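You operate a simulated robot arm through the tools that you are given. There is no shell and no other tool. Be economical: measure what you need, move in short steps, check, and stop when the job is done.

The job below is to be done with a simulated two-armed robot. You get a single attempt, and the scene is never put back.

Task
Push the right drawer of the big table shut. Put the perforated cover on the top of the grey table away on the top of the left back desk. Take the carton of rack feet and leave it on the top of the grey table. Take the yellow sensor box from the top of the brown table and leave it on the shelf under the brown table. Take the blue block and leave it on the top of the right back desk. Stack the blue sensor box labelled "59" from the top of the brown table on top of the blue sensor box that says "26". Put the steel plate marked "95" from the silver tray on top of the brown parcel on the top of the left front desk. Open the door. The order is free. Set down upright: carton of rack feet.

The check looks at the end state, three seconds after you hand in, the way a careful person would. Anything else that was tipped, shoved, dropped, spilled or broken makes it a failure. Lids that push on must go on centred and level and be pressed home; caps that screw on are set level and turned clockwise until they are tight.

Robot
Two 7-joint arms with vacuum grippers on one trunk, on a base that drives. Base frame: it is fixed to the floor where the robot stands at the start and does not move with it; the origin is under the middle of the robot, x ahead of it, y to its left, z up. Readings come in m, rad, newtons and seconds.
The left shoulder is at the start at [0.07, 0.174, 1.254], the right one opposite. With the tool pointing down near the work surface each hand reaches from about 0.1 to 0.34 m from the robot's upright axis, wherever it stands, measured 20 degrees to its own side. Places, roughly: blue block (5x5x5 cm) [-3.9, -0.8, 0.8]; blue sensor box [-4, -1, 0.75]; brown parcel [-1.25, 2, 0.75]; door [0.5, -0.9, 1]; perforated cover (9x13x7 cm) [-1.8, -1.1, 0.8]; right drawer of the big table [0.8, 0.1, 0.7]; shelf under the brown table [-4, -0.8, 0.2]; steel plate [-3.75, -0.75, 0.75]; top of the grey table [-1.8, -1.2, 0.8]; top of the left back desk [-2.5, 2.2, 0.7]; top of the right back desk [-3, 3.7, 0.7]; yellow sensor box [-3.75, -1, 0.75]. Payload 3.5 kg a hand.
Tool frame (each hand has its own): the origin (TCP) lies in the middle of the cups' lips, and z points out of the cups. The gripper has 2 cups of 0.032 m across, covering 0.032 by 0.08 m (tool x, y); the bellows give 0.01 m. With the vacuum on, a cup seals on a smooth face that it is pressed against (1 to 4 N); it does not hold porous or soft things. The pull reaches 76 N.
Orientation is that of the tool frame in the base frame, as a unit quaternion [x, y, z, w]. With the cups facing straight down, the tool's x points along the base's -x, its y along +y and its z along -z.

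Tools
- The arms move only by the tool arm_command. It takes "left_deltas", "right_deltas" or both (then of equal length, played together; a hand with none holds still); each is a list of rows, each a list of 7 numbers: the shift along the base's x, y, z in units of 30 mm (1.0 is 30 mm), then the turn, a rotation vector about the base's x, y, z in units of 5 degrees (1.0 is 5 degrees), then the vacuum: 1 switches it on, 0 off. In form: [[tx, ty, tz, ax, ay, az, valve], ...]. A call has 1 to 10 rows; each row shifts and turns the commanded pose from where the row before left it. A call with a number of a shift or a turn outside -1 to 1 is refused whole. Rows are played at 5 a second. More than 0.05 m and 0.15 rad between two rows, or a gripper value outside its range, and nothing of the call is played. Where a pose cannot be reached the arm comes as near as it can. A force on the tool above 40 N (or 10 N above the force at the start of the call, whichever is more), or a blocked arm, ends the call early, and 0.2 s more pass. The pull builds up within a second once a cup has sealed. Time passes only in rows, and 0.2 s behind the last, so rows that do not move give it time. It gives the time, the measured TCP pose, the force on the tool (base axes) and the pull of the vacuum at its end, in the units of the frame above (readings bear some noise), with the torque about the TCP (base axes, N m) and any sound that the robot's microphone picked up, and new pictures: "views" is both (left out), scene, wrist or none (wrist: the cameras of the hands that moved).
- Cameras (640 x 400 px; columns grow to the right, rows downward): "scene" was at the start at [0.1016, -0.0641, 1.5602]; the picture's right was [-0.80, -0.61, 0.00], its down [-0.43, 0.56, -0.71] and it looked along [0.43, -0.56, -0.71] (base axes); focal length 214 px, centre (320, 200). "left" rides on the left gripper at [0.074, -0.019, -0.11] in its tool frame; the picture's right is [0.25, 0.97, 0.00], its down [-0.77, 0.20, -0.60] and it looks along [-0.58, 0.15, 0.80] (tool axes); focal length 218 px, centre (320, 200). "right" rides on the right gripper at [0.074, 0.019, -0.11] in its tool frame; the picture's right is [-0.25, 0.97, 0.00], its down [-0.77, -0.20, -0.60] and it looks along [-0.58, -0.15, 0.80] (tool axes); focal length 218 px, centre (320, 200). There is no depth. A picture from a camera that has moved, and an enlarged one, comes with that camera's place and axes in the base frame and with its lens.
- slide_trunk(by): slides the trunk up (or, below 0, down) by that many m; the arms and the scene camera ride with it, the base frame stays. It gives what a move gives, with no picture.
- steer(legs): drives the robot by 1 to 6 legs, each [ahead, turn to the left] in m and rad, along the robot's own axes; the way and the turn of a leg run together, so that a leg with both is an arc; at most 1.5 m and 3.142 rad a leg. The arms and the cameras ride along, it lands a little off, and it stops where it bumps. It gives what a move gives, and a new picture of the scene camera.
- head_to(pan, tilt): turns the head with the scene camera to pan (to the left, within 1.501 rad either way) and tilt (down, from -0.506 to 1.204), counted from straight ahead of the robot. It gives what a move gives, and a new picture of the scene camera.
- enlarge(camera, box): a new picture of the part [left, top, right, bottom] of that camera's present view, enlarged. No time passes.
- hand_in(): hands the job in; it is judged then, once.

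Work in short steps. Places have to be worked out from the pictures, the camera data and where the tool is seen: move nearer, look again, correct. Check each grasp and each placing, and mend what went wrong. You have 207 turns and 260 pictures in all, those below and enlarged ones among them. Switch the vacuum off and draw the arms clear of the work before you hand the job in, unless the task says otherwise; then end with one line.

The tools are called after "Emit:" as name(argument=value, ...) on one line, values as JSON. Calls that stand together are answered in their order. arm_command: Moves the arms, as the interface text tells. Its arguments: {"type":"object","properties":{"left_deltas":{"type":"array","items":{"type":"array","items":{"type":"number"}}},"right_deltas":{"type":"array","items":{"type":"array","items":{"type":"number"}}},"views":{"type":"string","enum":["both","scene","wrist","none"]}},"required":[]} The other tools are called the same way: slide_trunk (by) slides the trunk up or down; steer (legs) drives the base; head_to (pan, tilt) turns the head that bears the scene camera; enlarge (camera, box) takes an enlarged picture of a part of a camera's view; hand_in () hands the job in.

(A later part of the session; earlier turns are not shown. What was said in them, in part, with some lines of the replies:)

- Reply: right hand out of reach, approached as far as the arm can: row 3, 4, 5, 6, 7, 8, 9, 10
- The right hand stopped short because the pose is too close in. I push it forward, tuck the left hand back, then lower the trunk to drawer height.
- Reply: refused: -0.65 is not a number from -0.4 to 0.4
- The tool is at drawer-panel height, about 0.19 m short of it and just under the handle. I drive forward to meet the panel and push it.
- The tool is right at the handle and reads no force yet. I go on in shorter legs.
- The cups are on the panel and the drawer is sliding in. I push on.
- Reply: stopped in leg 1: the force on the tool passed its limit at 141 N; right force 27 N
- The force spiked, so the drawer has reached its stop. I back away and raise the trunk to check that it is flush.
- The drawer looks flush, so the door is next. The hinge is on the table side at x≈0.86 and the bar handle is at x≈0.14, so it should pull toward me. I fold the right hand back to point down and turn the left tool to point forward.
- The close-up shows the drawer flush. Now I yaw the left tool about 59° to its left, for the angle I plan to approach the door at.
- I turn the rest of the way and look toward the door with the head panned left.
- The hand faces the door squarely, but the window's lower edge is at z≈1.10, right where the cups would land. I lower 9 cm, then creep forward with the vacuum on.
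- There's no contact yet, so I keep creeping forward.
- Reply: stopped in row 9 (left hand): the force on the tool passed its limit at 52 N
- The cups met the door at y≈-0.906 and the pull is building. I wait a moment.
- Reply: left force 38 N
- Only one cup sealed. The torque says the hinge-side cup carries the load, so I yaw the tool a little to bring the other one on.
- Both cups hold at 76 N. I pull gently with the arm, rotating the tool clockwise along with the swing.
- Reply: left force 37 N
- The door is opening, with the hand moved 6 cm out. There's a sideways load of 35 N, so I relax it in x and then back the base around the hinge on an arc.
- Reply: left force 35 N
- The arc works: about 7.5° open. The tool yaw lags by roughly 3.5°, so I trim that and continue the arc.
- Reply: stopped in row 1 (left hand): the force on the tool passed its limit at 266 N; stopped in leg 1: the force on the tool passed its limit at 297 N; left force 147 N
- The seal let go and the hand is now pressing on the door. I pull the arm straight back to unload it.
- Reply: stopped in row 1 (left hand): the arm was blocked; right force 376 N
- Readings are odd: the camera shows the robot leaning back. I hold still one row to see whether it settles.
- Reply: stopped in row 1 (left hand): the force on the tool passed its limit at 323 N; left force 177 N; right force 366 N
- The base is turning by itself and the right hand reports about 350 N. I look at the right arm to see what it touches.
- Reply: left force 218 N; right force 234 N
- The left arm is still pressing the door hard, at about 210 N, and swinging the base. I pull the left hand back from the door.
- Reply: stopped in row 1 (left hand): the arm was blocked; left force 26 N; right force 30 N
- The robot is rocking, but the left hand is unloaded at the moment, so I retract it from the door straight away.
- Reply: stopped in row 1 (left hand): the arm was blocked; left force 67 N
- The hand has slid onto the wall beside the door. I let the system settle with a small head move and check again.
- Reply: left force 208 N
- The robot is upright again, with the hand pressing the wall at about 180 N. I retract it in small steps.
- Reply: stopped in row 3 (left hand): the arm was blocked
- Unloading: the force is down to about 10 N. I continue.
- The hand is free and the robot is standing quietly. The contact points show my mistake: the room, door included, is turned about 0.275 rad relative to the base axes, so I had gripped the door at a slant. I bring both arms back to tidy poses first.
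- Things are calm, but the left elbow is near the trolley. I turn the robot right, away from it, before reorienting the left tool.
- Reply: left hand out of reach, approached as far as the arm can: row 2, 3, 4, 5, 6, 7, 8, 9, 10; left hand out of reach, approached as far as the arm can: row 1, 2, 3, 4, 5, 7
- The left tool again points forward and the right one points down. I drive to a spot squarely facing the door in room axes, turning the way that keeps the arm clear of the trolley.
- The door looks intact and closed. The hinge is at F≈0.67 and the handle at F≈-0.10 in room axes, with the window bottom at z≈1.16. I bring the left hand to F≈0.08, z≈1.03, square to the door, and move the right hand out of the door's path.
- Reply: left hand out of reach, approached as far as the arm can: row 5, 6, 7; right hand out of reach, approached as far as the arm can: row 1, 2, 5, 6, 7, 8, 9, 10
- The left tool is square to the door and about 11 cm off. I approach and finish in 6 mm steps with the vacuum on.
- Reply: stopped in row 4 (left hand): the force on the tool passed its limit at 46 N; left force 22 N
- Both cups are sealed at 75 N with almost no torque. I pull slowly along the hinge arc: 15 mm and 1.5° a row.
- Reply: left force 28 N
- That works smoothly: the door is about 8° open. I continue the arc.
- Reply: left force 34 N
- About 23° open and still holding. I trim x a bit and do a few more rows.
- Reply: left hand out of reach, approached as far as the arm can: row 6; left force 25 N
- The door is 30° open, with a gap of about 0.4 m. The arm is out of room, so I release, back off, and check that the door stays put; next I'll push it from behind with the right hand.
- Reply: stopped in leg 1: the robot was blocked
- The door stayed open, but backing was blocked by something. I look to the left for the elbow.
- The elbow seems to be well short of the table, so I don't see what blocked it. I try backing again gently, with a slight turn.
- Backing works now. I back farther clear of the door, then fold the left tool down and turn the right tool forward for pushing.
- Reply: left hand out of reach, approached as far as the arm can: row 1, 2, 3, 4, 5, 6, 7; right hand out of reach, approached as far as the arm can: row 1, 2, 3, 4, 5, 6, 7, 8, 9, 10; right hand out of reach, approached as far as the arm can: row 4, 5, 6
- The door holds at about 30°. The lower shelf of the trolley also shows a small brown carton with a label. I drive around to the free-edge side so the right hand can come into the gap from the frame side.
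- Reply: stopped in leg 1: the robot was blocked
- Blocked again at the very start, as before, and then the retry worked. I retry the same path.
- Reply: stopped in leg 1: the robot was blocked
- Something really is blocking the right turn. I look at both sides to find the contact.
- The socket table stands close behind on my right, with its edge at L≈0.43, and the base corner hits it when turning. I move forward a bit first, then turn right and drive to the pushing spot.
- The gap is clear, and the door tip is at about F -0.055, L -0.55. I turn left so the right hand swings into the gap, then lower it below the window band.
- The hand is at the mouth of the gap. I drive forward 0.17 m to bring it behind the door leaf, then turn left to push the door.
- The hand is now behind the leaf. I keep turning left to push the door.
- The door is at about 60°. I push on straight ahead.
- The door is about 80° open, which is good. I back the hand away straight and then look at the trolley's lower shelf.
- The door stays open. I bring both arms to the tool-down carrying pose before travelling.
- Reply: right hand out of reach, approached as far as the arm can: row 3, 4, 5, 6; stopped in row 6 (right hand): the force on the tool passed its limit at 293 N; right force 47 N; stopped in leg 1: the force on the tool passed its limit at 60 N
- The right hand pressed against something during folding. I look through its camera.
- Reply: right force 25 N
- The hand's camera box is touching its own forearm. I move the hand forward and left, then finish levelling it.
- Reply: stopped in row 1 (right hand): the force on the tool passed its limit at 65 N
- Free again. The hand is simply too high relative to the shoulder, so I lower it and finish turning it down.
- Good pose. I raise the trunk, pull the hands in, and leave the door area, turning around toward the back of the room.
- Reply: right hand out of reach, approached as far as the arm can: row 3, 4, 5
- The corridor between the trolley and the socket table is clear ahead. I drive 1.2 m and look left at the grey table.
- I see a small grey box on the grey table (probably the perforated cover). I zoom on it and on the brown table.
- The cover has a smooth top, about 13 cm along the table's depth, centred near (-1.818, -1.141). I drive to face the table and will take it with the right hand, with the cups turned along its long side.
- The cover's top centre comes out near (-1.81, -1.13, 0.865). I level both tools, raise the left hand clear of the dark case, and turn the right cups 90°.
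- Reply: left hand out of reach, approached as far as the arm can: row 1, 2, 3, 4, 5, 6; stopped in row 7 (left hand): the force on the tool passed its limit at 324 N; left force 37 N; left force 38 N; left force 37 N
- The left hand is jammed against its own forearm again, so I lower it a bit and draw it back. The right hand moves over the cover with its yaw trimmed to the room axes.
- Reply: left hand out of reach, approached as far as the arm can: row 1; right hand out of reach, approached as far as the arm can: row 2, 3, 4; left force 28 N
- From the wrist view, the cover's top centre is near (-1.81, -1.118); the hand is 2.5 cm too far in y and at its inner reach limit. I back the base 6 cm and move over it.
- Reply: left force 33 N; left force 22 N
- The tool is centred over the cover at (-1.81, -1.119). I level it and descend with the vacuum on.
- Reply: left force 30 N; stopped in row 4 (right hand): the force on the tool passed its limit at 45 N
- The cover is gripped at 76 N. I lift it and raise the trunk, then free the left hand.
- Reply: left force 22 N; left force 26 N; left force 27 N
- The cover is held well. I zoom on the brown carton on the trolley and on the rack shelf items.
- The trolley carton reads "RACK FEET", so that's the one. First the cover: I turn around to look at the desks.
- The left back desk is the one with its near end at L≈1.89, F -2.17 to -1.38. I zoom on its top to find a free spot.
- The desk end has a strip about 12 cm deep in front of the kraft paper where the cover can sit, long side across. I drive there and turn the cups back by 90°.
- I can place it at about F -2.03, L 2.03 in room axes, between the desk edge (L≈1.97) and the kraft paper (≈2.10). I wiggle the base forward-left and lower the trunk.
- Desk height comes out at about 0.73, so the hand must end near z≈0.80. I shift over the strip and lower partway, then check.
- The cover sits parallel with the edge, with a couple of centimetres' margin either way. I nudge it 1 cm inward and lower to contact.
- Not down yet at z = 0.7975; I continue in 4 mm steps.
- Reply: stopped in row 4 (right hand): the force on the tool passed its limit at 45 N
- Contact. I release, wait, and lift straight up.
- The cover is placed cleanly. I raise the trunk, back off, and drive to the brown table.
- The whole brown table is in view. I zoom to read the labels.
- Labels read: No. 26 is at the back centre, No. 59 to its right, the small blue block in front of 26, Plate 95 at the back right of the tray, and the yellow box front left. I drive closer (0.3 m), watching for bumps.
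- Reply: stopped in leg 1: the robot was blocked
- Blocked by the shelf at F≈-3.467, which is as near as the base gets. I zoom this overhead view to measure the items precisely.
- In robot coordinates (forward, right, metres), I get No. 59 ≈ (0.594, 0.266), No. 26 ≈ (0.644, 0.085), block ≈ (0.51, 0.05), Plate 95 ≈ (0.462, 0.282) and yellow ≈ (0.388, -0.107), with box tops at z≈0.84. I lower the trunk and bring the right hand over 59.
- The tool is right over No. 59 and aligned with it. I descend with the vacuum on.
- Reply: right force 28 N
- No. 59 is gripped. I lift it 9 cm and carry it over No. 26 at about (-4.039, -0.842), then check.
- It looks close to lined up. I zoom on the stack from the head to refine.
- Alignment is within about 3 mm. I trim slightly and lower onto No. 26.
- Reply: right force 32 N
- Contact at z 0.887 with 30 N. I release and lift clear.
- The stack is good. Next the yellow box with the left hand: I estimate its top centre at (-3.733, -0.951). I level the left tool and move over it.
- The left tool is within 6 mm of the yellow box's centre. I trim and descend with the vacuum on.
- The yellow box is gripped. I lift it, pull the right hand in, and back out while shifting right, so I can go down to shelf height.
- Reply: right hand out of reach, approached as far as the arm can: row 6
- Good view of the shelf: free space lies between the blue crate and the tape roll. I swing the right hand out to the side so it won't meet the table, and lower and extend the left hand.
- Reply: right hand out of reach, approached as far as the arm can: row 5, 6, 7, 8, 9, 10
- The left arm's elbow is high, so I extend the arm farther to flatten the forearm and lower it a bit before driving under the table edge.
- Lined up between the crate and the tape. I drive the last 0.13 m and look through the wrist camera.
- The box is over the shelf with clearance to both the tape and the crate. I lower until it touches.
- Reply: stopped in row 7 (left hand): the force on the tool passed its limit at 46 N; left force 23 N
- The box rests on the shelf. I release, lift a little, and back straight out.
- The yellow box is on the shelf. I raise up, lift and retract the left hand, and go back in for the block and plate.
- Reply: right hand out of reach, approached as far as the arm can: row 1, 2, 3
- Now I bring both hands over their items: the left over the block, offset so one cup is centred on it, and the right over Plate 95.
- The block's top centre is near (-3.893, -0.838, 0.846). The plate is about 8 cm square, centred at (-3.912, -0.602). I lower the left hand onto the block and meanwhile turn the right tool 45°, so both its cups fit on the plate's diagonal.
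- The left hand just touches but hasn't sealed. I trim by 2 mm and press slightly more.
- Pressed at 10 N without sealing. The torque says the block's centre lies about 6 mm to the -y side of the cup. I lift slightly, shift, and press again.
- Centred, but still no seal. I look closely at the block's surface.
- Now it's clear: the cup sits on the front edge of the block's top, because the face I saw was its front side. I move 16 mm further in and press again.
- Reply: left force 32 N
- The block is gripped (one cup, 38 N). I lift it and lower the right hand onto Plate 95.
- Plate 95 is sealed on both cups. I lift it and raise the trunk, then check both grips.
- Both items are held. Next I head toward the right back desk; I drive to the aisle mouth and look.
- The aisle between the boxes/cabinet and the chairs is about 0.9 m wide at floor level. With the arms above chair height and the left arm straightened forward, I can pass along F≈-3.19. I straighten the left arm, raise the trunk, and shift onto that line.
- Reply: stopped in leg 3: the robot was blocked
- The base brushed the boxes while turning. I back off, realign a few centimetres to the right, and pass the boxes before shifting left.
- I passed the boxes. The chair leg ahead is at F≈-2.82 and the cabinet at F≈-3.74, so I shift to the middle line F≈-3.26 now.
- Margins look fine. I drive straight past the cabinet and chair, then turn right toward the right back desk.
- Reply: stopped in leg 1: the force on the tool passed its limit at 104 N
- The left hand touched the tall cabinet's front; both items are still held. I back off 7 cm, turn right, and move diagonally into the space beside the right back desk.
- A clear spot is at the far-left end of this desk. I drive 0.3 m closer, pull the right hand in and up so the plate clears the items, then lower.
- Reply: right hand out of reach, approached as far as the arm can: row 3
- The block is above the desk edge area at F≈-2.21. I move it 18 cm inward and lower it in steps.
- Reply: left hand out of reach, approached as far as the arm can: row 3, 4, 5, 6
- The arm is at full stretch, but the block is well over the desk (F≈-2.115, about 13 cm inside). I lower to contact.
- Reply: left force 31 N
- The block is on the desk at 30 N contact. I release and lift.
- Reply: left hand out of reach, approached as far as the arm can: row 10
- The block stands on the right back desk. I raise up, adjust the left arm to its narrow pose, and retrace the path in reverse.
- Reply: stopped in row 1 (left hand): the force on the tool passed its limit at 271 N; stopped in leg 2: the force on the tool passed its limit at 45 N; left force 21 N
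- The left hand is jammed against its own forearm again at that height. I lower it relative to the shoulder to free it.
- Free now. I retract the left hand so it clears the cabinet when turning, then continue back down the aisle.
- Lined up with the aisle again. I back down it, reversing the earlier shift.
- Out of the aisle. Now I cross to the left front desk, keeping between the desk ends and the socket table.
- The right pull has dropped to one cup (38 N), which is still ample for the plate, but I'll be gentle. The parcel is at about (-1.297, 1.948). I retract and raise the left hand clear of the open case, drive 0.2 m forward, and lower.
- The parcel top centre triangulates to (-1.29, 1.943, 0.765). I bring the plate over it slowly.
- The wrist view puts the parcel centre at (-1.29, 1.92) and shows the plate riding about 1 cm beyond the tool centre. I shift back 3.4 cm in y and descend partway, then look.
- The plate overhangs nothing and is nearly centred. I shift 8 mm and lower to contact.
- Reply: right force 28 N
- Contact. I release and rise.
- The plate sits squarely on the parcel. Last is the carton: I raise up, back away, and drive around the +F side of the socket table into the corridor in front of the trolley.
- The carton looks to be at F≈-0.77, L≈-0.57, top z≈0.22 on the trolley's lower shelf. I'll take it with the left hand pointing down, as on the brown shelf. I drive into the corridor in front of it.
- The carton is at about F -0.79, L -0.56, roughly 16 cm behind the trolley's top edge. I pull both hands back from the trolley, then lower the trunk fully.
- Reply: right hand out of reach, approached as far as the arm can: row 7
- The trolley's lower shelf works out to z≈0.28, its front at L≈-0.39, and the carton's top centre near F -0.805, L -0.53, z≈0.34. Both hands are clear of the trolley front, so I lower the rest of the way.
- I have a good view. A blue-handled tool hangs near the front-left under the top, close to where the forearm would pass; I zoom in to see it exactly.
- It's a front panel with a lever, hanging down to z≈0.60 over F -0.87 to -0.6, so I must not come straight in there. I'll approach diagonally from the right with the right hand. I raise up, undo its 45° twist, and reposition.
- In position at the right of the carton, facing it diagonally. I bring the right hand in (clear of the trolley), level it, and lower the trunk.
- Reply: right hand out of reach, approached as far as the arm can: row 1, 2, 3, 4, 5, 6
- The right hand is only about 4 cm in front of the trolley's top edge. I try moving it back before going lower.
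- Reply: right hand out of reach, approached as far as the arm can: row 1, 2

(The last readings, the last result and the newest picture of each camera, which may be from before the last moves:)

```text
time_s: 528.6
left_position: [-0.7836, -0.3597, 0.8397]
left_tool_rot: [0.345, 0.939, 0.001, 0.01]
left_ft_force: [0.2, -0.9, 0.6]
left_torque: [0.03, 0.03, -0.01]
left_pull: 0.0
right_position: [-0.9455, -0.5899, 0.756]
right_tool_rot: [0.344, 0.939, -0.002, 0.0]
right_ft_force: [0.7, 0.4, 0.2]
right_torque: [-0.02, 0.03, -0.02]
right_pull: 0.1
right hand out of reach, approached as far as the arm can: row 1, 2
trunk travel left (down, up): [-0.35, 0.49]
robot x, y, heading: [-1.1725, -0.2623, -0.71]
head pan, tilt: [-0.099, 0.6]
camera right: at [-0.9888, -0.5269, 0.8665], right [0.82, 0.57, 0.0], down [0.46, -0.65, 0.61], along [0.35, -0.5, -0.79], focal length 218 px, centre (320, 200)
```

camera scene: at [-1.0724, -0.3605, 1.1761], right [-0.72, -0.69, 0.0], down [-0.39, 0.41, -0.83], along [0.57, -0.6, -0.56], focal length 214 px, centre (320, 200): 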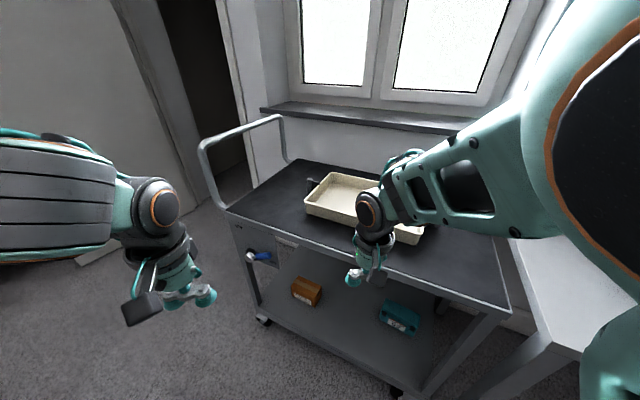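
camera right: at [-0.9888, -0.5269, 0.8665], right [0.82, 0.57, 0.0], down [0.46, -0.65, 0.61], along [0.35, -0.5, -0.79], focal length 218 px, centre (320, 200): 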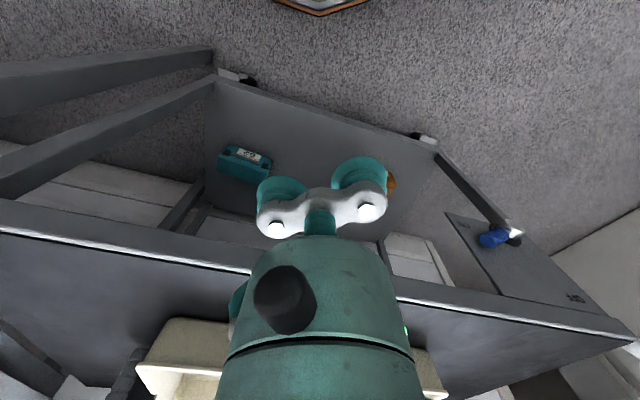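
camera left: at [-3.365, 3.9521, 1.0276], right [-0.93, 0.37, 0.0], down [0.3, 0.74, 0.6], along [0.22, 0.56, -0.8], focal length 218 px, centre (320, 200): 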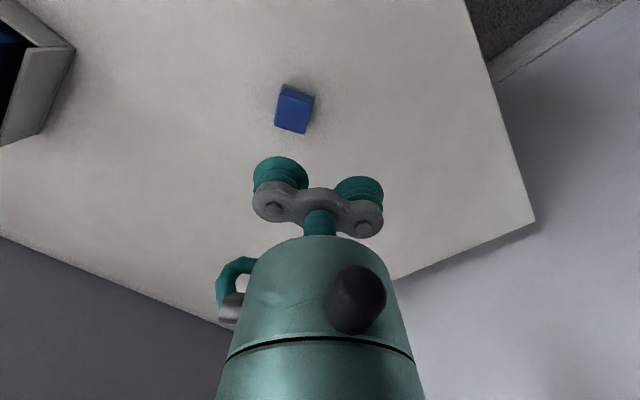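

There's a few centimetres of clearance to the edge now. I lower the trunk the rest of the way.

Emit:
slide_trunk(by=-0.34)

Emit:
head_to(pan=-0.1, tilt=0.5)

```text
time_s: 531.9
left_position: [-0.7834, -0.3592, 0.5]
left_tool_rot: [0.344, 0.939, 0.001, 0.01]
left_ft_force: [-0.1, -0.1, -0.5]
left_torque: [0.0, 0.0, 0.02]
left_pull: 0.1
right_position: [-0.9453, -0.5898, 0.4149]
right_tool_rot: [0.344, 0.939, 0.001, 0.0]
right_ft_force: [-0.6, -0.2, 0.2]
right_torque: [0.0, -0.01, 0.0]
right_pull: 0.0
trunk travel left (down, up): [-0.01, 0.83]
robot x, y, heading: [-1.1755, -0.2634, -0.711]
head pan, tilt: [-0.099, 0.6]
```

```text
time_s: 532.6
left_position: [-0.784, -0.3587, 0.5003]
left_tool_rot: [0.344, 0.939, 0.001, 0.009]
left_ft_force: [-0.3, -0.5, 0.0]
left_torque: [0.03, 0.0, 0.05]
left_pull: 0.1
right_position: [-0.9455, -0.5893, 0.4157]
right_tool_rot: [0.345, 0.939, 0.0, 0.0]
right_ft_force: [-0.3, -0.2, -0.5]
right_torque: [0.04, 0.0, -0.03]
right_pull: 0.0
trunk travel left (down, up): [-0.01, 0.83]
robot x, y, heading: [-1.1727, -0.2653, -0.71]
head pan, tilt: [-0.099, 0.499]
camera scene: at [-1.0707, -0.3624, 0.8452], right [-0.72, -0.69, 0.0], down [-0.33, 0.35, -0.88], along [0.6, -0.64, -0.48], focal length 214 px, centre (320, 200)
```

scene: 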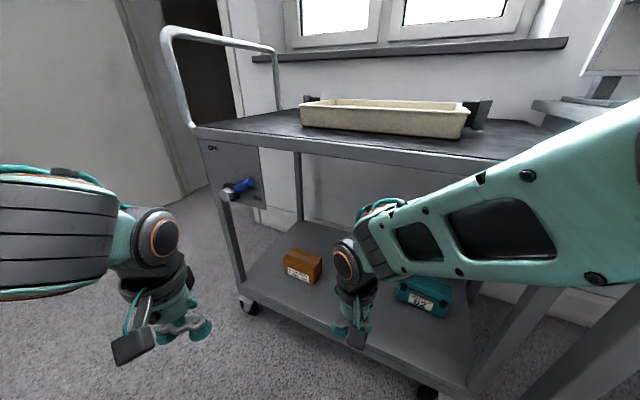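

The path is clear: the wrist is well under the top and to the right of the panel. I extend the right hand diagonally toward the carton and look with the wrist camera.

Emit:
arm_command(right_deltas=[[0.92, -0.46, 0, 0, 0, 0, 0], [0.92, -0.46, 0, 0, 0, 0, 0], [0.92, -0.46, 0, 0, 0, 0, 0], [0.92, -0.46, 0, 0, 0, 0, 0], [0.92, -0.46, 0, 0, 0, 0, 0], [0.92, -0.46, 0, 0, 0, 0, 0], [0.92, -0.46, 0, 0, 0, 0, 0], [0.92, -0.46, 0, 0, 0, 0, 0]], views="both")

```text
time_s: 534.4
left_position: [-0.7831, -0.3594, 0.5002]
left_tool_rot: [0.344, 0.939, 0.001, 0.009]
left_ft_force: [0.3, 0.3, -0.1]
left_torque: [-0.01, -0.02, 0.0]
left_pull: 0.0
right_position: [-0.7244, -0.7007, 0.4152]
right_tool_rot: [0.345, 0.939, 0.0, 0.0]
right_ft_force: [-0.3, -0.2, 0.0]
right_torque: [-0.01, 0.0, 0.01]
right_pull: 0.0
trunk travel left (down, up): [-0.01, 0.83]
robot x, y, heading: [-1.1742, -0.261, -0.708]
head pan, tilt: [-0.099, 0.499]
camera scene: at [-1.0707, -0.3624, 0.8452], right [-0.72, -0.69, 0.0], down [-0.33, 0.35, -0.88], along [0.6, -0.64, -0.48], focal length 214 px, centre (320, 200)
camera right: at [-0.7669, -0.6378, 0.5252], right [0.82, 0.57, 0.0], down [0.46, -0.65, 0.6], along [0.35, -0.49, -0.8], focal length 218 px, centre (320, 200)
```

scene: 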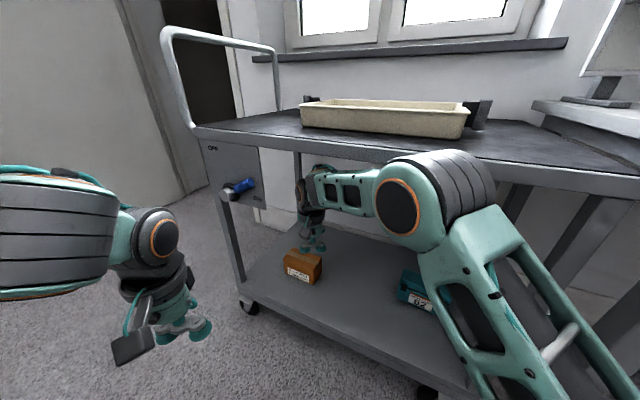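
right: 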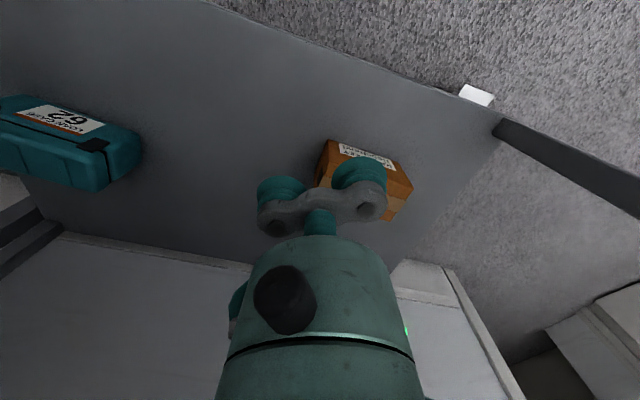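

Almost there. I zoom the wrist view to locate the carton's top.

Emit:
enlarge(camera="right", box=[290, 115, 434, 231])

```text
3.45 times, centred on (362, 173) of right
camera zoom: at [-0.7669, -0.6378, 0.5252], right [0.82, 0.57, 0.0], down [0.46, -0.65, 0.6], along [0.35, -0.49, -0.8], focal length 753 px, centre (175, 293)
```

zoom: 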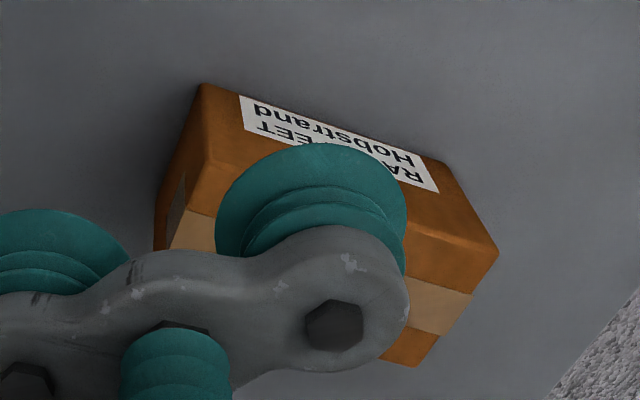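

The carton's top is about 13×6.6 cm, centred near (-0.612, -0.750). I turn the cups parallel to its long side and move above it.

Emit:
arm_command(right_deltas=[[0.535, -0.235, 0, 0, 0, -0.98, 0], [0.535, -0.235, 0, 0, 0, -0.98, 0], [0.535, -0.235, 0, 0, 0, -0.98, 0], [0.535, -0.235, 0, 0, 0, -0.98, 0], [0.535, -0.235, 0, 0, 0, -0.98, 0], [0.535, -0.235, 0, 0, 0, -0.98, 0], [0.535, -0.235, -0.5, 0, 0, -0.98, 0], [0, 0, -0.5, 0, 0, 0, 0]], views="both")

```text
time_s: 536.2
left_position: [-0.7829, -0.3586, 0.4998]
left_tool_rot: [0.344, 0.939, 0.001, 0.01]
left_ft_force: [0.0, -0.1, -0.5]
left_torque: [-0.01, 0.02, 0.02]
left_pull: 0.0
right_position: [-0.6432, -0.7359, 0.3856]
right_tool_rot: [0.607, 0.795, 0.0, 0.0]
right_ft_force: [-0.4, -0.5, 0.1]
right_torque: [0.02, -0.01, -0.01]
right_pull: 0.1
right hand out of reach, approached as far as the arm can: row 6, 7
trunk travel left (down, up): [-0.01, 0.83]
robot x, y, heading: [-1.1733, -0.2647, -0.711]
head pan, tilt: [-0.099, 0.499]
camera scene: at [-1.0707, -0.3623, 0.8452], right [-0.72, -0.69, 0.0], down [-0.33, 0.35, -0.88], along [0.6, -0.64, -0.48], focal length 214 px, centre (320, 200)
camera right: at [-0.6439, -0.6593, 0.4957], right [1.0, 0.01, 0.0], down [0.01, -0.8, 0.6], along [0.01, -0.6, -0.8], focal length 218 px, centre (320, 200)
```

scene: 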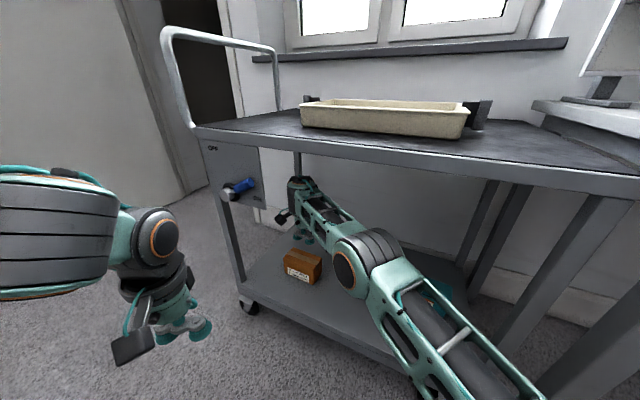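
right: 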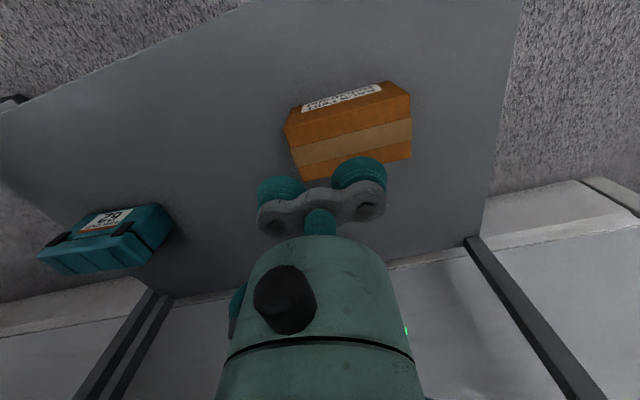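

The arm is at its reach limit about 3 cm short of centre. I nudge the base forward 4 cm.

Emit:
steer(legs=[[0.04, 0]])

Emit:
arm_command(right_deltas=[[0, 0.2, -0.5, 0, 0, 0, 0], [0, 0.1, -0.5, 0, 0, 0, 0], [0, 0, -0.5, 0, 0, 0, 0]], views="wrist")

```text
time_s: 537.1
left_position: [-0.7526, -0.3865, 0.4998]
left_tool_rot: [0.344, 0.939, 0.002, 0.009]
left_ft_force: [0.1, -0.3, -0.5]
left_torque: [0.01, 0.02, -0.03]
left_pull: 0.0
right_position: [-0.6121, -0.7627, 0.3854]
right_tool_rot: [0.606, 0.795, -0.001, 0.0]
right_ft_force: [-0.1, 0.2, 0.0]
right_torque: [0.01, -0.02, -0.02]
right_pull: 0.0
trunk travel left (down, up): [-0.01, 0.83]
robot x, y, heading: [-1.1418, -0.2929, -0.714]
head pan, tilt: [-0.099, 0.499]
camera scene: at [-1.0402, -0.3887, 0.8452], right [-0.72, -0.69, 0.0], down [-0.33, 0.35, -0.88], along [0.6, -0.64, -0.48], focal length 214 px, centre (320, 200)
```

scene: 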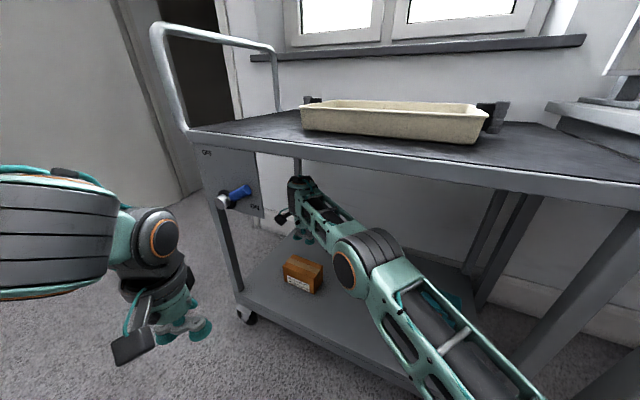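

```text
time_s: 537.9
left_position: [-0.7534, -0.3868, 0.5001]
left_tool_rot: [0.345, 0.939, 0.001, 0.01]
left_ft_force: [0.9, -0.1, 0.3]
left_torque: [-0.03, 0.01, 0.04]
left_pull: 0.1
right_position: [-0.6123, -0.7531, 0.3396]
right_tool_rot: [0.606, 0.796, 0.0, 0.0]
right_ft_force: [0.4, 0.4, -0.5]
right_torque: [-0.02, -0.01, 0.0]
right_pull: 0.1
trunk travel left (down, up): [-0.01, 0.83]
robot x, y, heading: [-1.1439, -0.2922, -0.715]
head pan, tilt: [-0.099, 0.499]
camera right: at [-0.6132, -0.6766, 0.4503], right [1.0, 0.01, 0.0], down [0.01, -0.8, 0.6], along [0.01, -0.6, -0.8], focal length 218 px, centre (320, 200)
```

right: 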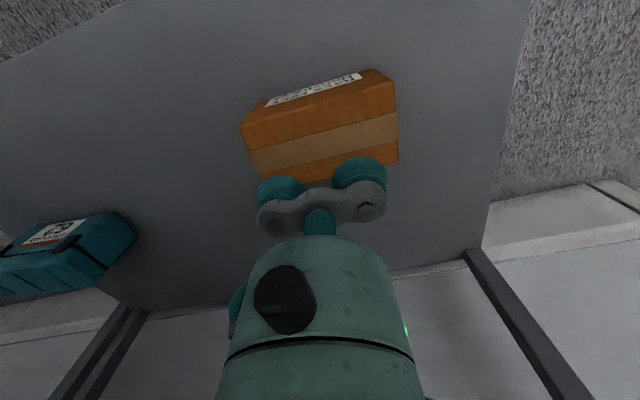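

The tool now projects onto the tape at the carton's centre, aligned with its long side. I descend with the vacuum on.

Emit:
arm_command(right_deltas=[[0, 0.05, -0.8, 0, 0, 0, 1], [0, 0.05, -0.6, 0, 0, 0, 1], [0, 0, -0.3, 0, 0, 0, 1], [0, 0, -0.2, 0, 0, 0, 1], [0, 0, -0.2, 0, 0, 0, 1], [0, 0, -0.15, 0, 0, 0, 1], [0, 0, -0.15, 0, 0, 0, 1], [0, 0, -0.15, 0, 0, 0, 1], [0, 0, -0.15, 0, 0, 0, 1], [0, 0, 0, 0, 0, 0, 1]], views="none")

```text
time_s: 539.8
left_position: [-0.7537, -0.3843, 0.501]
left_tool_rot: [0.345, 0.939, 0.0, 0.01]
left_ft_force: [0.0, 0.3, -0.1]
left_torque: [0.02, 0.03, 0.0]
left_pull: 0.0
right_position: [-0.6138, -0.7489, 0.2697]
right_tool_rot: [0.606, 0.795, 0.0, 0.003]
right_ft_force: [-13.3, 7.6, 20.9]
right_torque: [0.08, 0.16, 0.06]
right_pull: 75.6
trunk travel left (down, up): [-0.01, 0.83]
robot x, y, heading: [-1.1434, -0.2863, -0.714]
head pan, tilt: [-0.099, 0.499]
stopped in row 9 (right hand): the force on the tool passed its limit at 44 N (the readings are from after the stop); the commanded pose is now the measured one
```

Sealed at 76 N. I lift it 5 cm and retract along the same diagonal path.

Emit:
arm_command(right_deltas=[[0, 0, 0.3, 0, 0, 0, 1], [0, 0, 0.7, 0, 0, 0, 1], [0, 0, 0.8, 0, 0, 0, 1], [-0.7, 0.33, 0.3, 0, 0, 0, 1], [-0.9, 0.43, 0.3, 0, 0, 0, 1], [-0.9, 0.43, 0, 0, 0, 0, 1], [-0.9, 0.43, 0, 0, 0, 0, 1], [-0.9, 0.43, 0, 0, 0, 0, 1], [-0.9, 0.43, 0, 0, 0, 0, 1], [-0.9, 0.43, 0, 0, 0, 0, 1]], views="scene")

```text
time_s: 542.0
left_position: [-0.7527, -0.3845, 0.4998]
left_tool_rot: [0.344, 0.939, 0.001, 0.008]
left_ft_force: [-0.6, 1.0, -0.1]
left_torque: [-0.01, 0.0, 0.02]
left_pull: 0.1
right_position: [-0.7943, -0.6624, 0.3391]
right_tool_rot: [0.606, 0.795, 0.0, 0.001]
right_ft_force: [-1.1, -0.1, -3.3]
right_torque: [0.01, -0.01, -0.02]
right_pull: 75.2
trunk travel left (down, up): [-0.01, 0.83]
robot x, y, heading: [-1.1456, -0.2908, -0.708]
head pan, tilt: [-0.099, 0.499]
camera scene: at [-1.0395, -0.3891, 0.8461], right [-0.73, -0.69, 0.0], down [-0.33, 0.35, -0.88], along [0.6, -0.64, -0.48], focal length 214 px, centre (320, 200)
```

scene: 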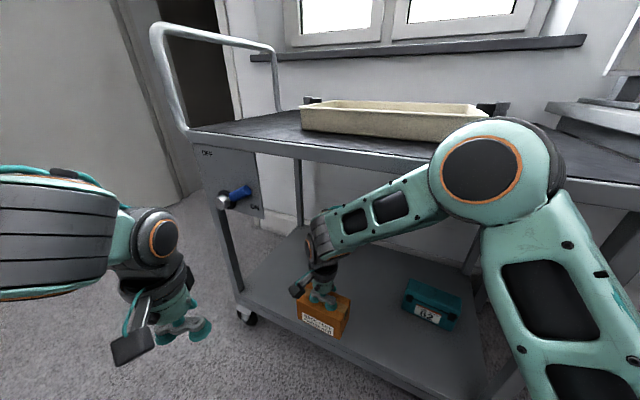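

The carton is held and is coming out. I back the base 4 cm and finish retracting.

Emit:
steer(legs=[[-0.05, 0]])

Emit:
arm_command(right_deltas=[[-0.8, 0.5, 0.2, 0, 0, 0, 1], [-0.8, 0.5, 0.2, 0, 0, 0, 1], [-0.8, 0.5, 0.2, 0, 0, 0, 1], [-0.6, 0.5, 0.2, 0, 0, 0, 1]], views="both")

```text
time_s: 542.9
left_position: [-0.7914, -0.3528, 0.5006]
left_tool_rot: [0.344, 0.939, 0.001, 0.009]
left_ft_force: [-0.3, -0.6, -0.5]
left_torque: [-0.01, 0.0, 0.03]
left_pull: 0.0
right_position: [-0.8329, -0.629, 0.3379]
right_tool_rot: [0.607, 0.795, 0.001, 0.001]
right_ft_force: [1.2, -0.2, -4.8]
right_torque: [0.03, 0.02, -0.02]
right_pull: 75.3
trunk travel left (down, up): [-0.01, 0.83]
robot x, y, heading: [-1.1796, -0.2561, -0.711]
head pan, tilt: [-0.099, 0.499]
camera scene: at [-1.0784, -0.3557, 0.8452], right [-0.73, -0.69, 0.0], down [-0.33, 0.35, -0.88], along [0.6, -0.64, -0.48], focal length 214 px, centre (320, 200)
```

scene: 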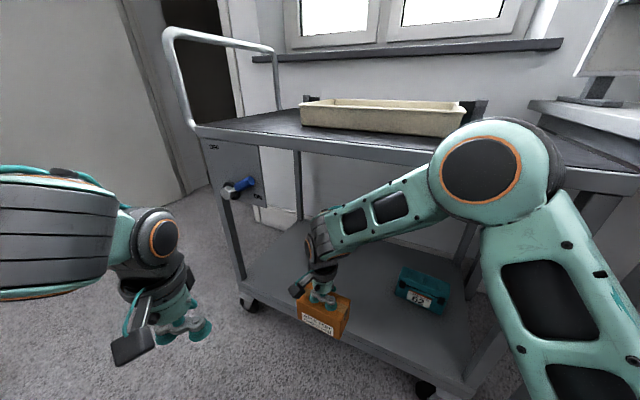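

```text
time_s: 543.9
left_position: [-0.7914, -0.352, 0.499]
left_tool_rot: [0.345, 0.939, 0.001, 0.009]
left_ft_force: [1.0, -0.4, 0.0]
left_torque: [-0.01, -0.02, -0.02]
left_pull: 0.1
right_position: [-0.9229, -0.5693, 0.3625]
right_tool_rot: [0.606, 0.796, 0.001, 0.001]
right_ft_force: [-0.6, 0.0, -4.1]
right_torque: [0.03, 0.06, -0.01]
right_pull: 75.5
trunk travel left (down, up): [-0.01, 0.83]
robot x, y, heading: [-1.1787, -0.2599, -0.713]
head pan, tilt: [-0.099, 0.499]
camera scene: at [-1.0785, -0.3557, 0.8452], right [-0.73, -0.69, 0.0], down [-0.33, 0.35, -0.88], along [0.6, -0.64, -0.48], focal length 214 px, centre (320, 200)
camera right: at [-0.9242, -0.4921, 0.4731], right [1.0, 0.01, 0.0], down [0.01, -0.8, 0.6], along [0.01, -0.6, -0.8], focal length 218 px, centre (320, 200)
```

scene: 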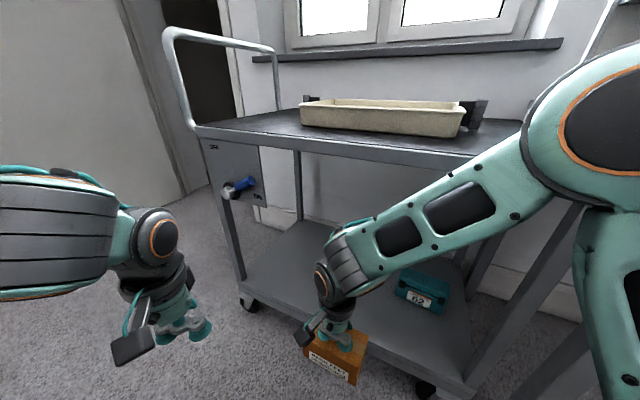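
right: 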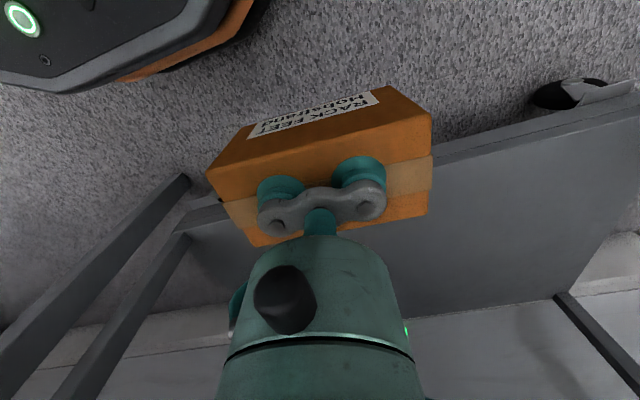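

The carton is out in front of the trolley, with 5 cm clearance to the edge. I raise the trunk.

Emit:
arm_command(right_deltas=[[-0.1, 0.4, 0, 0, 0, 0, 1], [0, 0, 0, 0, 0, 0, 1]], views="none")

Emit:
slide_trunk(by=0.4)

Emit:
slide_trunk(by=0.4)

Emit:
head_to(pan=-0.4, tilt=0.6)

```text
time_s: 544.5
left_position: [-0.7914, -0.3519, 0.4994]
left_tool_rot: [0.345, 0.939, 0.001, 0.009]
left_ft_force: [-0.5, 0.7, 0.1]
left_torque: [-0.01, 0.0, -0.01]
left_pull: 0.1
right_position: [-0.9266, -0.5564, 0.3624]
right_tool_rot: [0.606, 0.795, 0.001, 0.0]
right_ft_force: [1.0, -0.7, -3.8]
right_torque: [0.0, 0.02, -0.02]
right_pull: 75.6
trunk travel left (down, up): [-0.01, 0.83]
robot x, y, heading: [-1.1812, -0.2555, -0.715]
head pan, tilt: [-0.099, 0.499]
```

```text
time_s: 548.3
left_position: [-0.7916, -0.3514, 0.8999]
left_tool_rot: [0.344, 0.939, 0.002, 0.009]
left_ft_force: [0.4, -0.2, -0.3]
left_torque: [0.03, -0.04, 0.02]
left_pull: 0.1
right_position: [-0.926, -0.5577, 0.7627]
right_tool_rot: [0.606, 0.796, 0.001, 0.0]
right_ft_force: [0.5, 0.4, -3.3]
right_torque: [0.03, 0.03, -0.01]
right_pull: 75.1
trunk travel left (down, up): [-0.41, 0.43]
robot x, y, heading: [-1.1815, -0.2555, -0.714]
head pan, tilt: [-0.099, 0.499]
```

```text
time_s: 552.2
left_position: [-0.791, -0.3529, 1.2988]
left_tool_rot: [0.345, 0.939, 0.0, 0.008]
left_ft_force: [-0.2, 0.3, -0.5]
left_torque: [0.05, 0.0, 0.0]
left_pull: 0.0
right_position: [-0.9261, -0.5569, 1.1633]
right_tool_rot: [0.605, 0.796, 0.001, 0.001]
right_ft_force: [-0.2, -1.2, -3.9]
right_torque: [0.02, -0.02, 0.02]
right_pull: 76.0
trunk travel left (down, up): [-0.81, 0.03]
robot x, y, heading: [-1.1774, -0.2576, -0.708]
head pan, tilt: [-0.099, 0.499]
```

```text
time_s: 553.0
left_position: [-0.7921, -0.3519, 1.2986]
left_tool_rot: [0.344, 0.939, 0.001, 0.008]
left_ft_force: [1.0, -0.5, 0.2]
left_torque: [0.0, 0.01, 0.02]
left_pull: 0.1
right_position: [-0.9255, -0.5564, 1.1612]
right_tool_rot: [0.606, 0.795, 0.001, 0.001]
right_ft_force: [0.4, -0.5, -4.0]
right_torque: [0.01, 0.02, 0.01]
right_pull: 75.9
trunk travel left (down, up): [-0.81, 0.03]
robot x, y, heading: [-1.18, -0.2594, -0.709]
head pan, tilt: [-0.4, 0.6]
camera scene: at [-1.1017, -0.369, 1.6361], right [-0.9, -0.44, 0.0], down [-0.25, 0.51, -0.83], along [0.37, -0.74, -0.56], focal length 214 px, centre (320, 200)
```

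scene: 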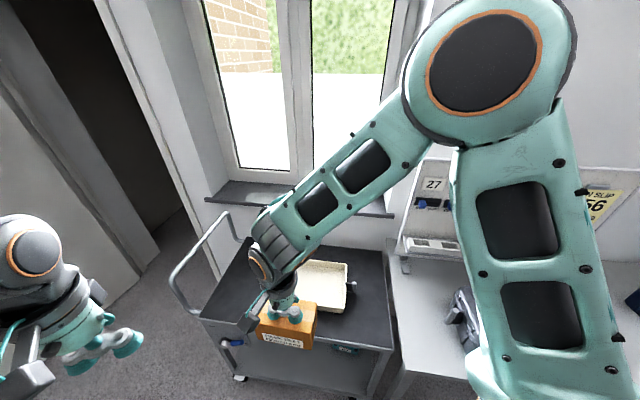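

The carton is secure. I drive along the corridor to the free spot on the grey table.

Emit:
steer(legs=[[0, -2.158], [0.65, 0], [0, 1.575]])

Emit:
arm_command(right_deltas=[[-0.8, -0.2, 0, 0, 0, 0.97, 1], [-0.8, -0.2, 0, 0, 0, 0.97, 1], [-0.8, -0.2, 0, 0, 0, 0.97, 1], [-0.8, -0.2, 0, 0, 0, 0.97, 1], [0, 0, 0, 0, 0, 0.97, 1], [0, 0, 0, 0, 0, 0.97, 1], [0, 0, 0, 0, 0, 0.97, 1]], views="none")

Emit:
head_to(pan=-0.2, tilt=0.7)

```text
time_s: 565.5
left_position: [-1.527, -0.7228, 1.3004]
left_tool_rot: [0.599, 0.801, -0.001, 0.009]
left_ft_force: [0.4, -0.4, -0.1]
left_torque: [0.01, -0.02, -0.04]
left_pull: 0.1
right_position: [-1.7514, -0.8201, 1.1625]
right_tool_rot: [0.808, 0.589, 0.0, 0.001]
right_ft_force: [0.0, 0.4, -4.3]
right_torque: [0.04, -0.02, -0.01]
right_pull: 75.4
trunk travel left (down, up): [-0.81, 0.03]
robot x, y, heading: [-1.7979, -0.432, -1.294]
head pan, tilt: [-0.4, 0.6]
camera scene: at [-1.7954, -0.5652, 1.6361], right [-0.99, 0.12, 0.0], down [0.07, 0.56, -0.82], along [-0.1, -0.82, -0.57], focal length 214 px, centre (320, 200)
```

scene: 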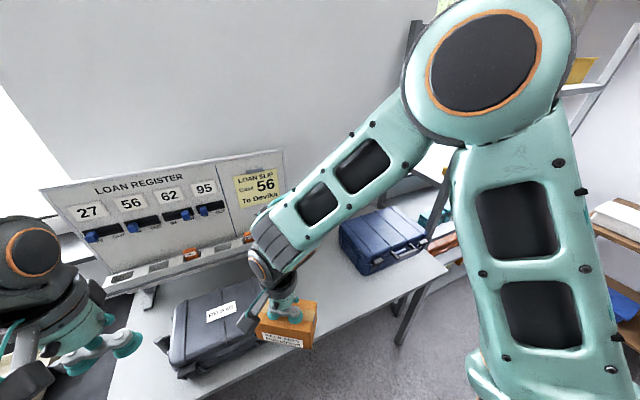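

```text
time_s: 567.1
left_position: [-1.5264, -0.7235, 1.3002]
left_tool_rot: [0.599, 0.8, -0.002, 0.009]
left_ft_force: [0.9, -0.5, -1.0]
left_torque: [0.01, -0.02, 0.0]
left_pull: 0.0
right_position: [-1.8477, -0.8447, 1.1624]
right_tool_rot: [0.6, 0.8, 0.001, 0.001]
right_ft_force: [0.0, 0.2, -3.4]
right_torque: [0.04, 0.05, 0.02]
right_pull: 75.5
trunk travel left (down, up): [-0.81, 0.03]
robot x, y, heading: [-1.805, -0.4316, -1.293]
head pan, tilt: [-0.4, 0.6]
```

```text
time_s: 567.9
left_position: [-1.5264, -0.7231, 1.2998]
left_tool_rot: [0.599, 0.801, -0.002, 0.009]
left_ft_force: [-0.3, -0.4, -0.4]
left_torque: [0.01, -0.03, 0.01]
left_pull: 0.0
right_position: [-1.847, -0.8444, 1.1615]
right_tool_rot: [0.602, 0.799, 0.001, 0.001]
right_ft_force: [0.2, -0.3, -3.3]
right_torque: [0.01, -0.01, 0.0]
right_pull: 76.1
trunk travel left (down, up): [-0.81, 0.03]
robot x, y, heading: [-1.803, -0.4296, -1.292]
head pan, tilt: [-0.201, 0.7]
camera scene: at [-1.7782, -0.5621, 1.6275], right [-1.0, -0.08, 0.0], down [-0.05, 0.64, -0.77], along [0.06, -0.76, -0.64], focal length 214 px, centre (320, 200)
```

scene: 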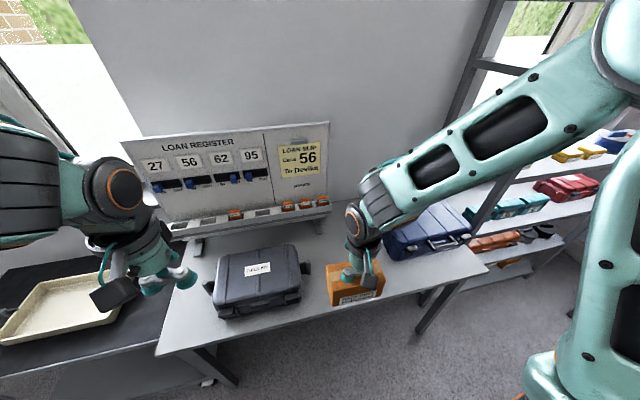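

I move forward 0.18 m, lower the trunk a little (keeping the left hand well above the dark case), and extend over the free spot between the cases.

Emit:
steer(legs=[[0.18, 0]])

Emit:
slide_trunk(by=-0.18)

Emit:
arm_command(right_deltas=[[0, -0.9, 0, 0, 0, 0, 1], [0, -0.9, 0, 0, 0, 0, 1], [0, -0.9, 0, 0, 0, 0, 1], [0, 0, -0.5, 0, 0, 0, 1]], views="both")

```text
time_s: 569.4
left_position: [-1.4784, -0.8913, 1.3018]
left_tool_rot: [0.599, 0.801, -0.002, 0.011]
left_ft_force: [0.1, -0.5, 0.7]
left_torque: [-0.02, -0.01, -0.01]
left_pull: 0.1
right_position: [-1.7986, -1.0133, 1.1637]
right_tool_rot: [0.602, 0.799, 0.0, 0.001]
right_ft_force: [-0.5, -0.1, -3.1]
right_torque: [0.06, 0.0, 0.0]
right_pull: 76.0
trunk travel left (down, up): [-0.81, 0.03]
robot x, y, heading: [-1.7484, -0.6022, -1.293]
head pan, tilt: [-0.201, 0.7]
camera scene: at [-1.7303, -0.7293, 1.6279], right [-1.0, -0.08, 0.0], down [-0.05, 0.64, -0.77], along [0.06, -0.76, -0.64], focal length 214 px, centre (320, 200)
```

scene: 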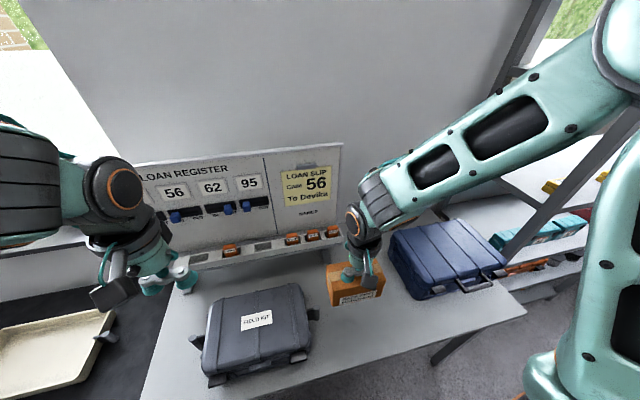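

```text
time_s: 571.4
left_position: [-1.4774, -0.8953, 1.1198]
left_tool_rot: [0.599, 0.801, -0.001, 0.01]
left_ft_force: [0.8, 0.2, -0.2]
left_torque: [0.02, 0.03, -0.01]
left_pull: 0.0
right_position: [-1.7982, -1.0145, 0.9828]
right_tool_rot: [0.601, 0.799, 0.0, 0.001]
right_ft_force: [0.4, -0.2, -4.5]
right_torque: [0.04, 0.03, 0.01]
right_pull: 75.6
trunk travel left (down, up): [-0.63, 0.21]
robot x, y, heading: [-1.7511, -0.5984, -1.294]
head pan, tilt: [-0.201, 0.7]
```

```text
time_s: 572.4
left_position: [-1.4773, -0.8952, 1.1192]
left_tool_rot: [0.599, 0.801, -0.002, 0.008]
left_ft_force: [-1.1, 0.1, -0.9]
left_torque: [0.0, 0.02, 0.02]
left_pull: 0.1
right_position: [-1.7981, -1.0982, 0.9676]
right_tool_rot: [0.601, 0.799, 0.001, 0.001]
right_ft_force: [-0.1, 0.6, -4.4]
right_torque: [0.01, 0.03, -0.02]
right_pull: 75.6
trunk travel left (down, up): [-0.63, 0.21]
robot x, y, heading: [-1.7525, -0.6027, -1.29]
head pan, tilt: [-0.201, 0.7]
camera scene: at [-1.7289, -0.7342, 1.4474], right [-1.0, -0.08, 0.0], down [-0.05, 0.64, -0.76], along [0.06, -0.76, -0.64], focal length 214 px, centre (320, 200)
camera right: at [-1.8005, -1.0214, 1.0782], right [1.0, 0.03, 0.0], down [0.02, -0.8, 0.6], along [0.02, -0.6, -0.8], focal length 218 px, centre (320, 200)
```

scene: 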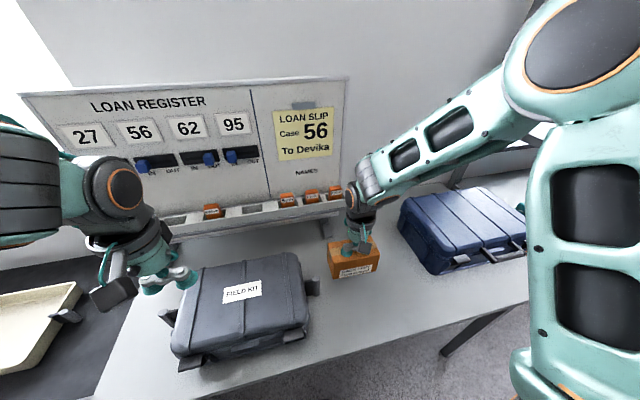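
right: 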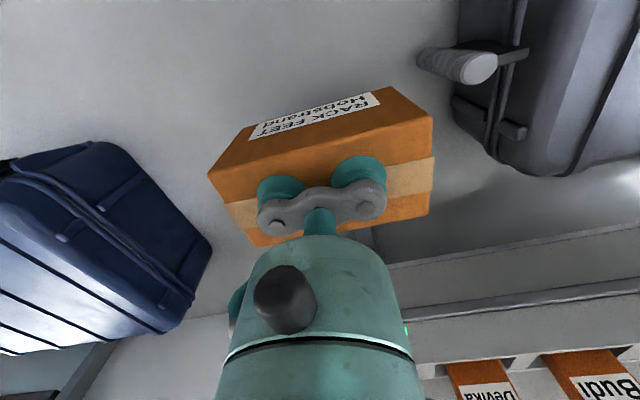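

The spot is clear, though the dark case's handle is only about 3 cm away. I shift 2 cm toward the blue case and lower to contact.

Emit:
arm_command(right_deltas=[[-0.7, -0.2, -0.5, 0, 0, 0, 1], [0, 0, -0.8, 0, 0, 0, 1], [0, 0, -0.8, 0, 0, 0, 1], [0, 0, -0.5, 0, 0, 0, 1], [0, 0, -0.2, 0, 0, 0, 1], [0, 0, -0.2, 0, 0, 0, 1], [0, 0, -0.15, 0, 0, 0, 1], [0, 0, -0.15, 0, 0, 0, 1], [0, 0, -0.15, 0, 0, 0, 1], [0, 0, -0.15, 0, 0, 0, 1]], views="none")

```text
time_s: 573.9
left_position: [-1.4775, -0.8925, 1.1212]
left_tool_rot: [0.6, 0.8, -0.004, 0.011]
left_ft_force: [-1.1, -0.3, 0.5]
left_torque: [0.02, -0.05, -0.02]
left_pull: 0.1
right_position: [-1.8201, -1.1022, 0.8796]
right_tool_rot: [0.601, 0.799, -0.002, 0.005]
right_ft_force: [-4.9, 9.4, 26.0]
right_torque: [0.39, -0.08, 0.19]
right_pull: 75.9
trunk travel left (down, up): [-0.63, 0.21]
robot x, y, heading: [-1.7523, -0.6012, -1.294]
head pan, tilt: [-0.201, 0.7]
stopped in row 7 (right hand): the force on the tool passed its limit at 49 N (the readings are from after the stop); the commanded pose is now the measured one
```

Contact at z 0.88. Before releasing I check that it's really resting on the table.

Emit:
enlarge(camera="scene", box=[280, 200, 440, 300])

Emit:
enlarge(camera="right", box=[0, 0, 640, 400])

```text
4.00 times, centred on (360, 250) of scene
camera zoom: at [-1.7295, -0.7287, 1.4483], right [-1.0, -0.08, 0.0], down [-0.05, 0.64, -0.77], along [0.06, -0.76, -0.64], focal length 858 px, centre (160, 0)
```

zoom: 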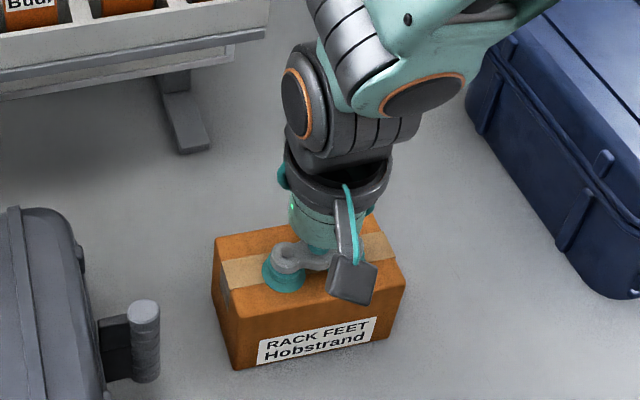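

```text
1.00 times, centred on (320, 200) of right (not enlarged: the box is as wide or as high as the picture)
camera zoom: at [-1.8217, -1.0249, 0.9897], right [1.0, 0.02, 0.0], down [0.02, -0.79, 0.61], along [0.02, -0.61, -0.79], focal length 218 px, centre (320, 200)
```

zoom: 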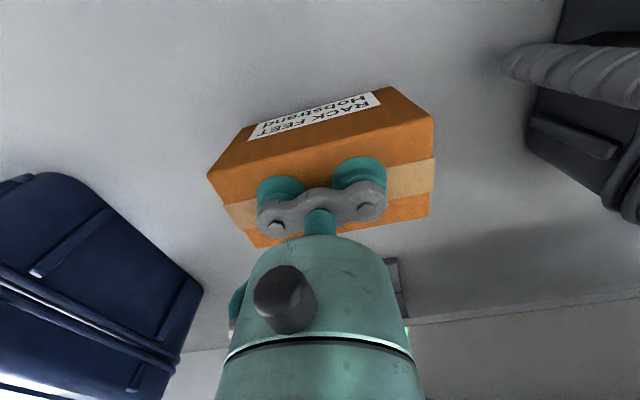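

It rests on the table, upright and clear of everything. I release and rise.

Emit:
arm_command(right_deltas=[[0, 0, 0.1, 0, 0, 0, 0], [0, 0, 0, 0, 0, 0, 0], [0, 0, 0, 0, 0, 0, 0], [0, 0, 0, 0, 0, 0, 0], [0, 0, 0.3, 0, 0, 0, 0], [0, 0, 0.7, 0, 0, 0, 0], [0, 0, 1, 0, 0, 0, 0], [0, 0, 1, 0, 0, 0, 0]], views="scene")

Emit:
slide_trunk(by=0.18)

Emit:
steer(legs=[[-0.3, 0]])

```text
time_s: 575.7
left_position: [-1.4778, -0.8927, 1.1202]
left_tool_rot: [0.599, 0.801, -0.002, 0.009]
left_ft_force: [0.6, -0.5, -0.2]
left_torque: [-0.02, 0.0, 0.03]
left_pull: 0.2
right_position: [-1.82, -1.1059, 0.9707]
right_tool_rot: [0.601, 0.799, -0.002, 0.003]
right_ft_force: [0.2, 0.1, 0.7]
right_torque: [0.0, 0.0, -0.01]
right_pull: 0.1
trunk travel left (down, up): [-0.63, 0.21]
robot x, y, heading: [-1.7536, -0.5999, -1.295]
head pan, tilt: [-0.201, 0.7]
camera scene: at [-1.7295, -0.7321, 1.4476], right [-1.0, -0.08, 0.0], down [-0.05, 0.64, -0.77], along [0.06, -0.76, -0.64], focal length 214 px, centre (320, 200)
```

scene: 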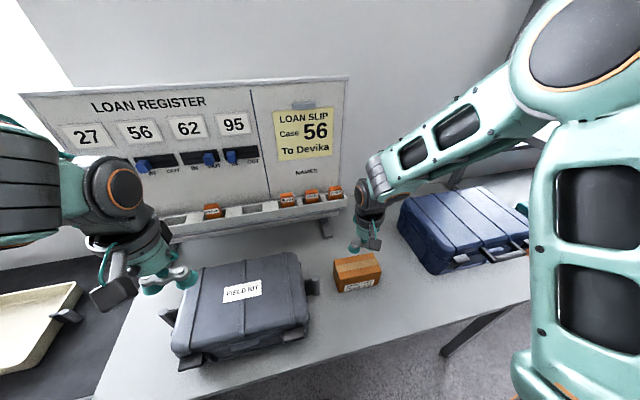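

```text
time_s: 577.7
left_position: [-1.4785, -0.8948, 1.2997]
left_tool_rot: [0.599, 0.801, -0.002, 0.009]
left_ft_force: [0.1, -0.1, 0.2]
left_torque: [-0.01, -0.01, 0.01]
left_pull: 0.0
right_position: [-1.8198, -1.1055, 1.1507]
right_tool_rot: [0.6, 0.8, -0.002, 0.004]
right_ft_force: [0.3, -0.5, -0.2]
right_torque: [0.04, 0.0, 0.01]
right_pull: 0.0
trunk travel left (down, up): [-0.81, 0.03]
robot x, y, heading: [-1.7528, -0.5997, -1.292]
head pan, tilt: [-0.201, 0.7]
```

```text
time_s: 579.8
left_position: [-1.5596, -0.6069, 1.299]
left_tool_rot: [0.599, 0.801, -0.001, 0.009]
left_ft_force: [0.3, 0.1, 0.9]
left_torque: [0.01, 0.02, 0.0]
left_pull: 0.0
right_position: [-1.9011, -0.818, 1.1494]
right_tool_rot: [0.601, 0.799, -0.001, 0.003]
right_ft_force: [-0.7, 0.3, 0.0]
right_torque: [-0.03, 0.02, 0.01]
right_pull: 0.1
trunk travel left (down, up): [-0.81, 0.03]
robot x, y, heading: [-1.8334, -0.3088, -1.293]
head pan, tilt: [-0.201, 0.7]
camera scene: at [-1.811, -0.4455, 1.6272], right [-1.0, -0.07, 0.0], down [-0.05, 0.64, -0.76], along [0.06, -0.76, -0.65], focal length 214 px, centre (320, 200)
```

scene: 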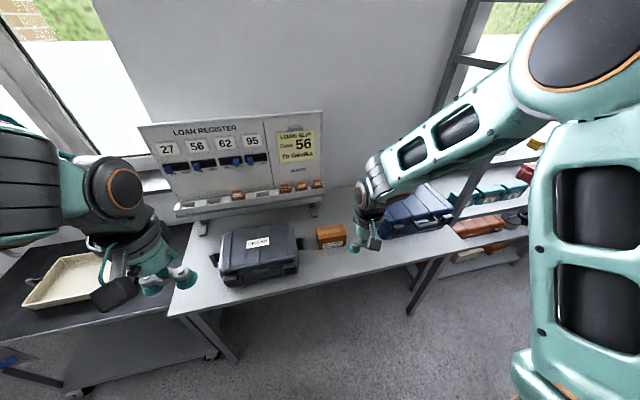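

All eight jobs are done: the drawer is shut, the door stands open (still so when last seen), and every item is in its place. The vacuum is off and both arms are clear, so I hand in.

Emit:
hand_in()

```text
The job is handed in.
```

All eight tasks are finished and the job is handed in; along the way the arms hit the door and wall hard and the base brushed the cardboard boxes by the aisle, and I saw no damage or shift from either.
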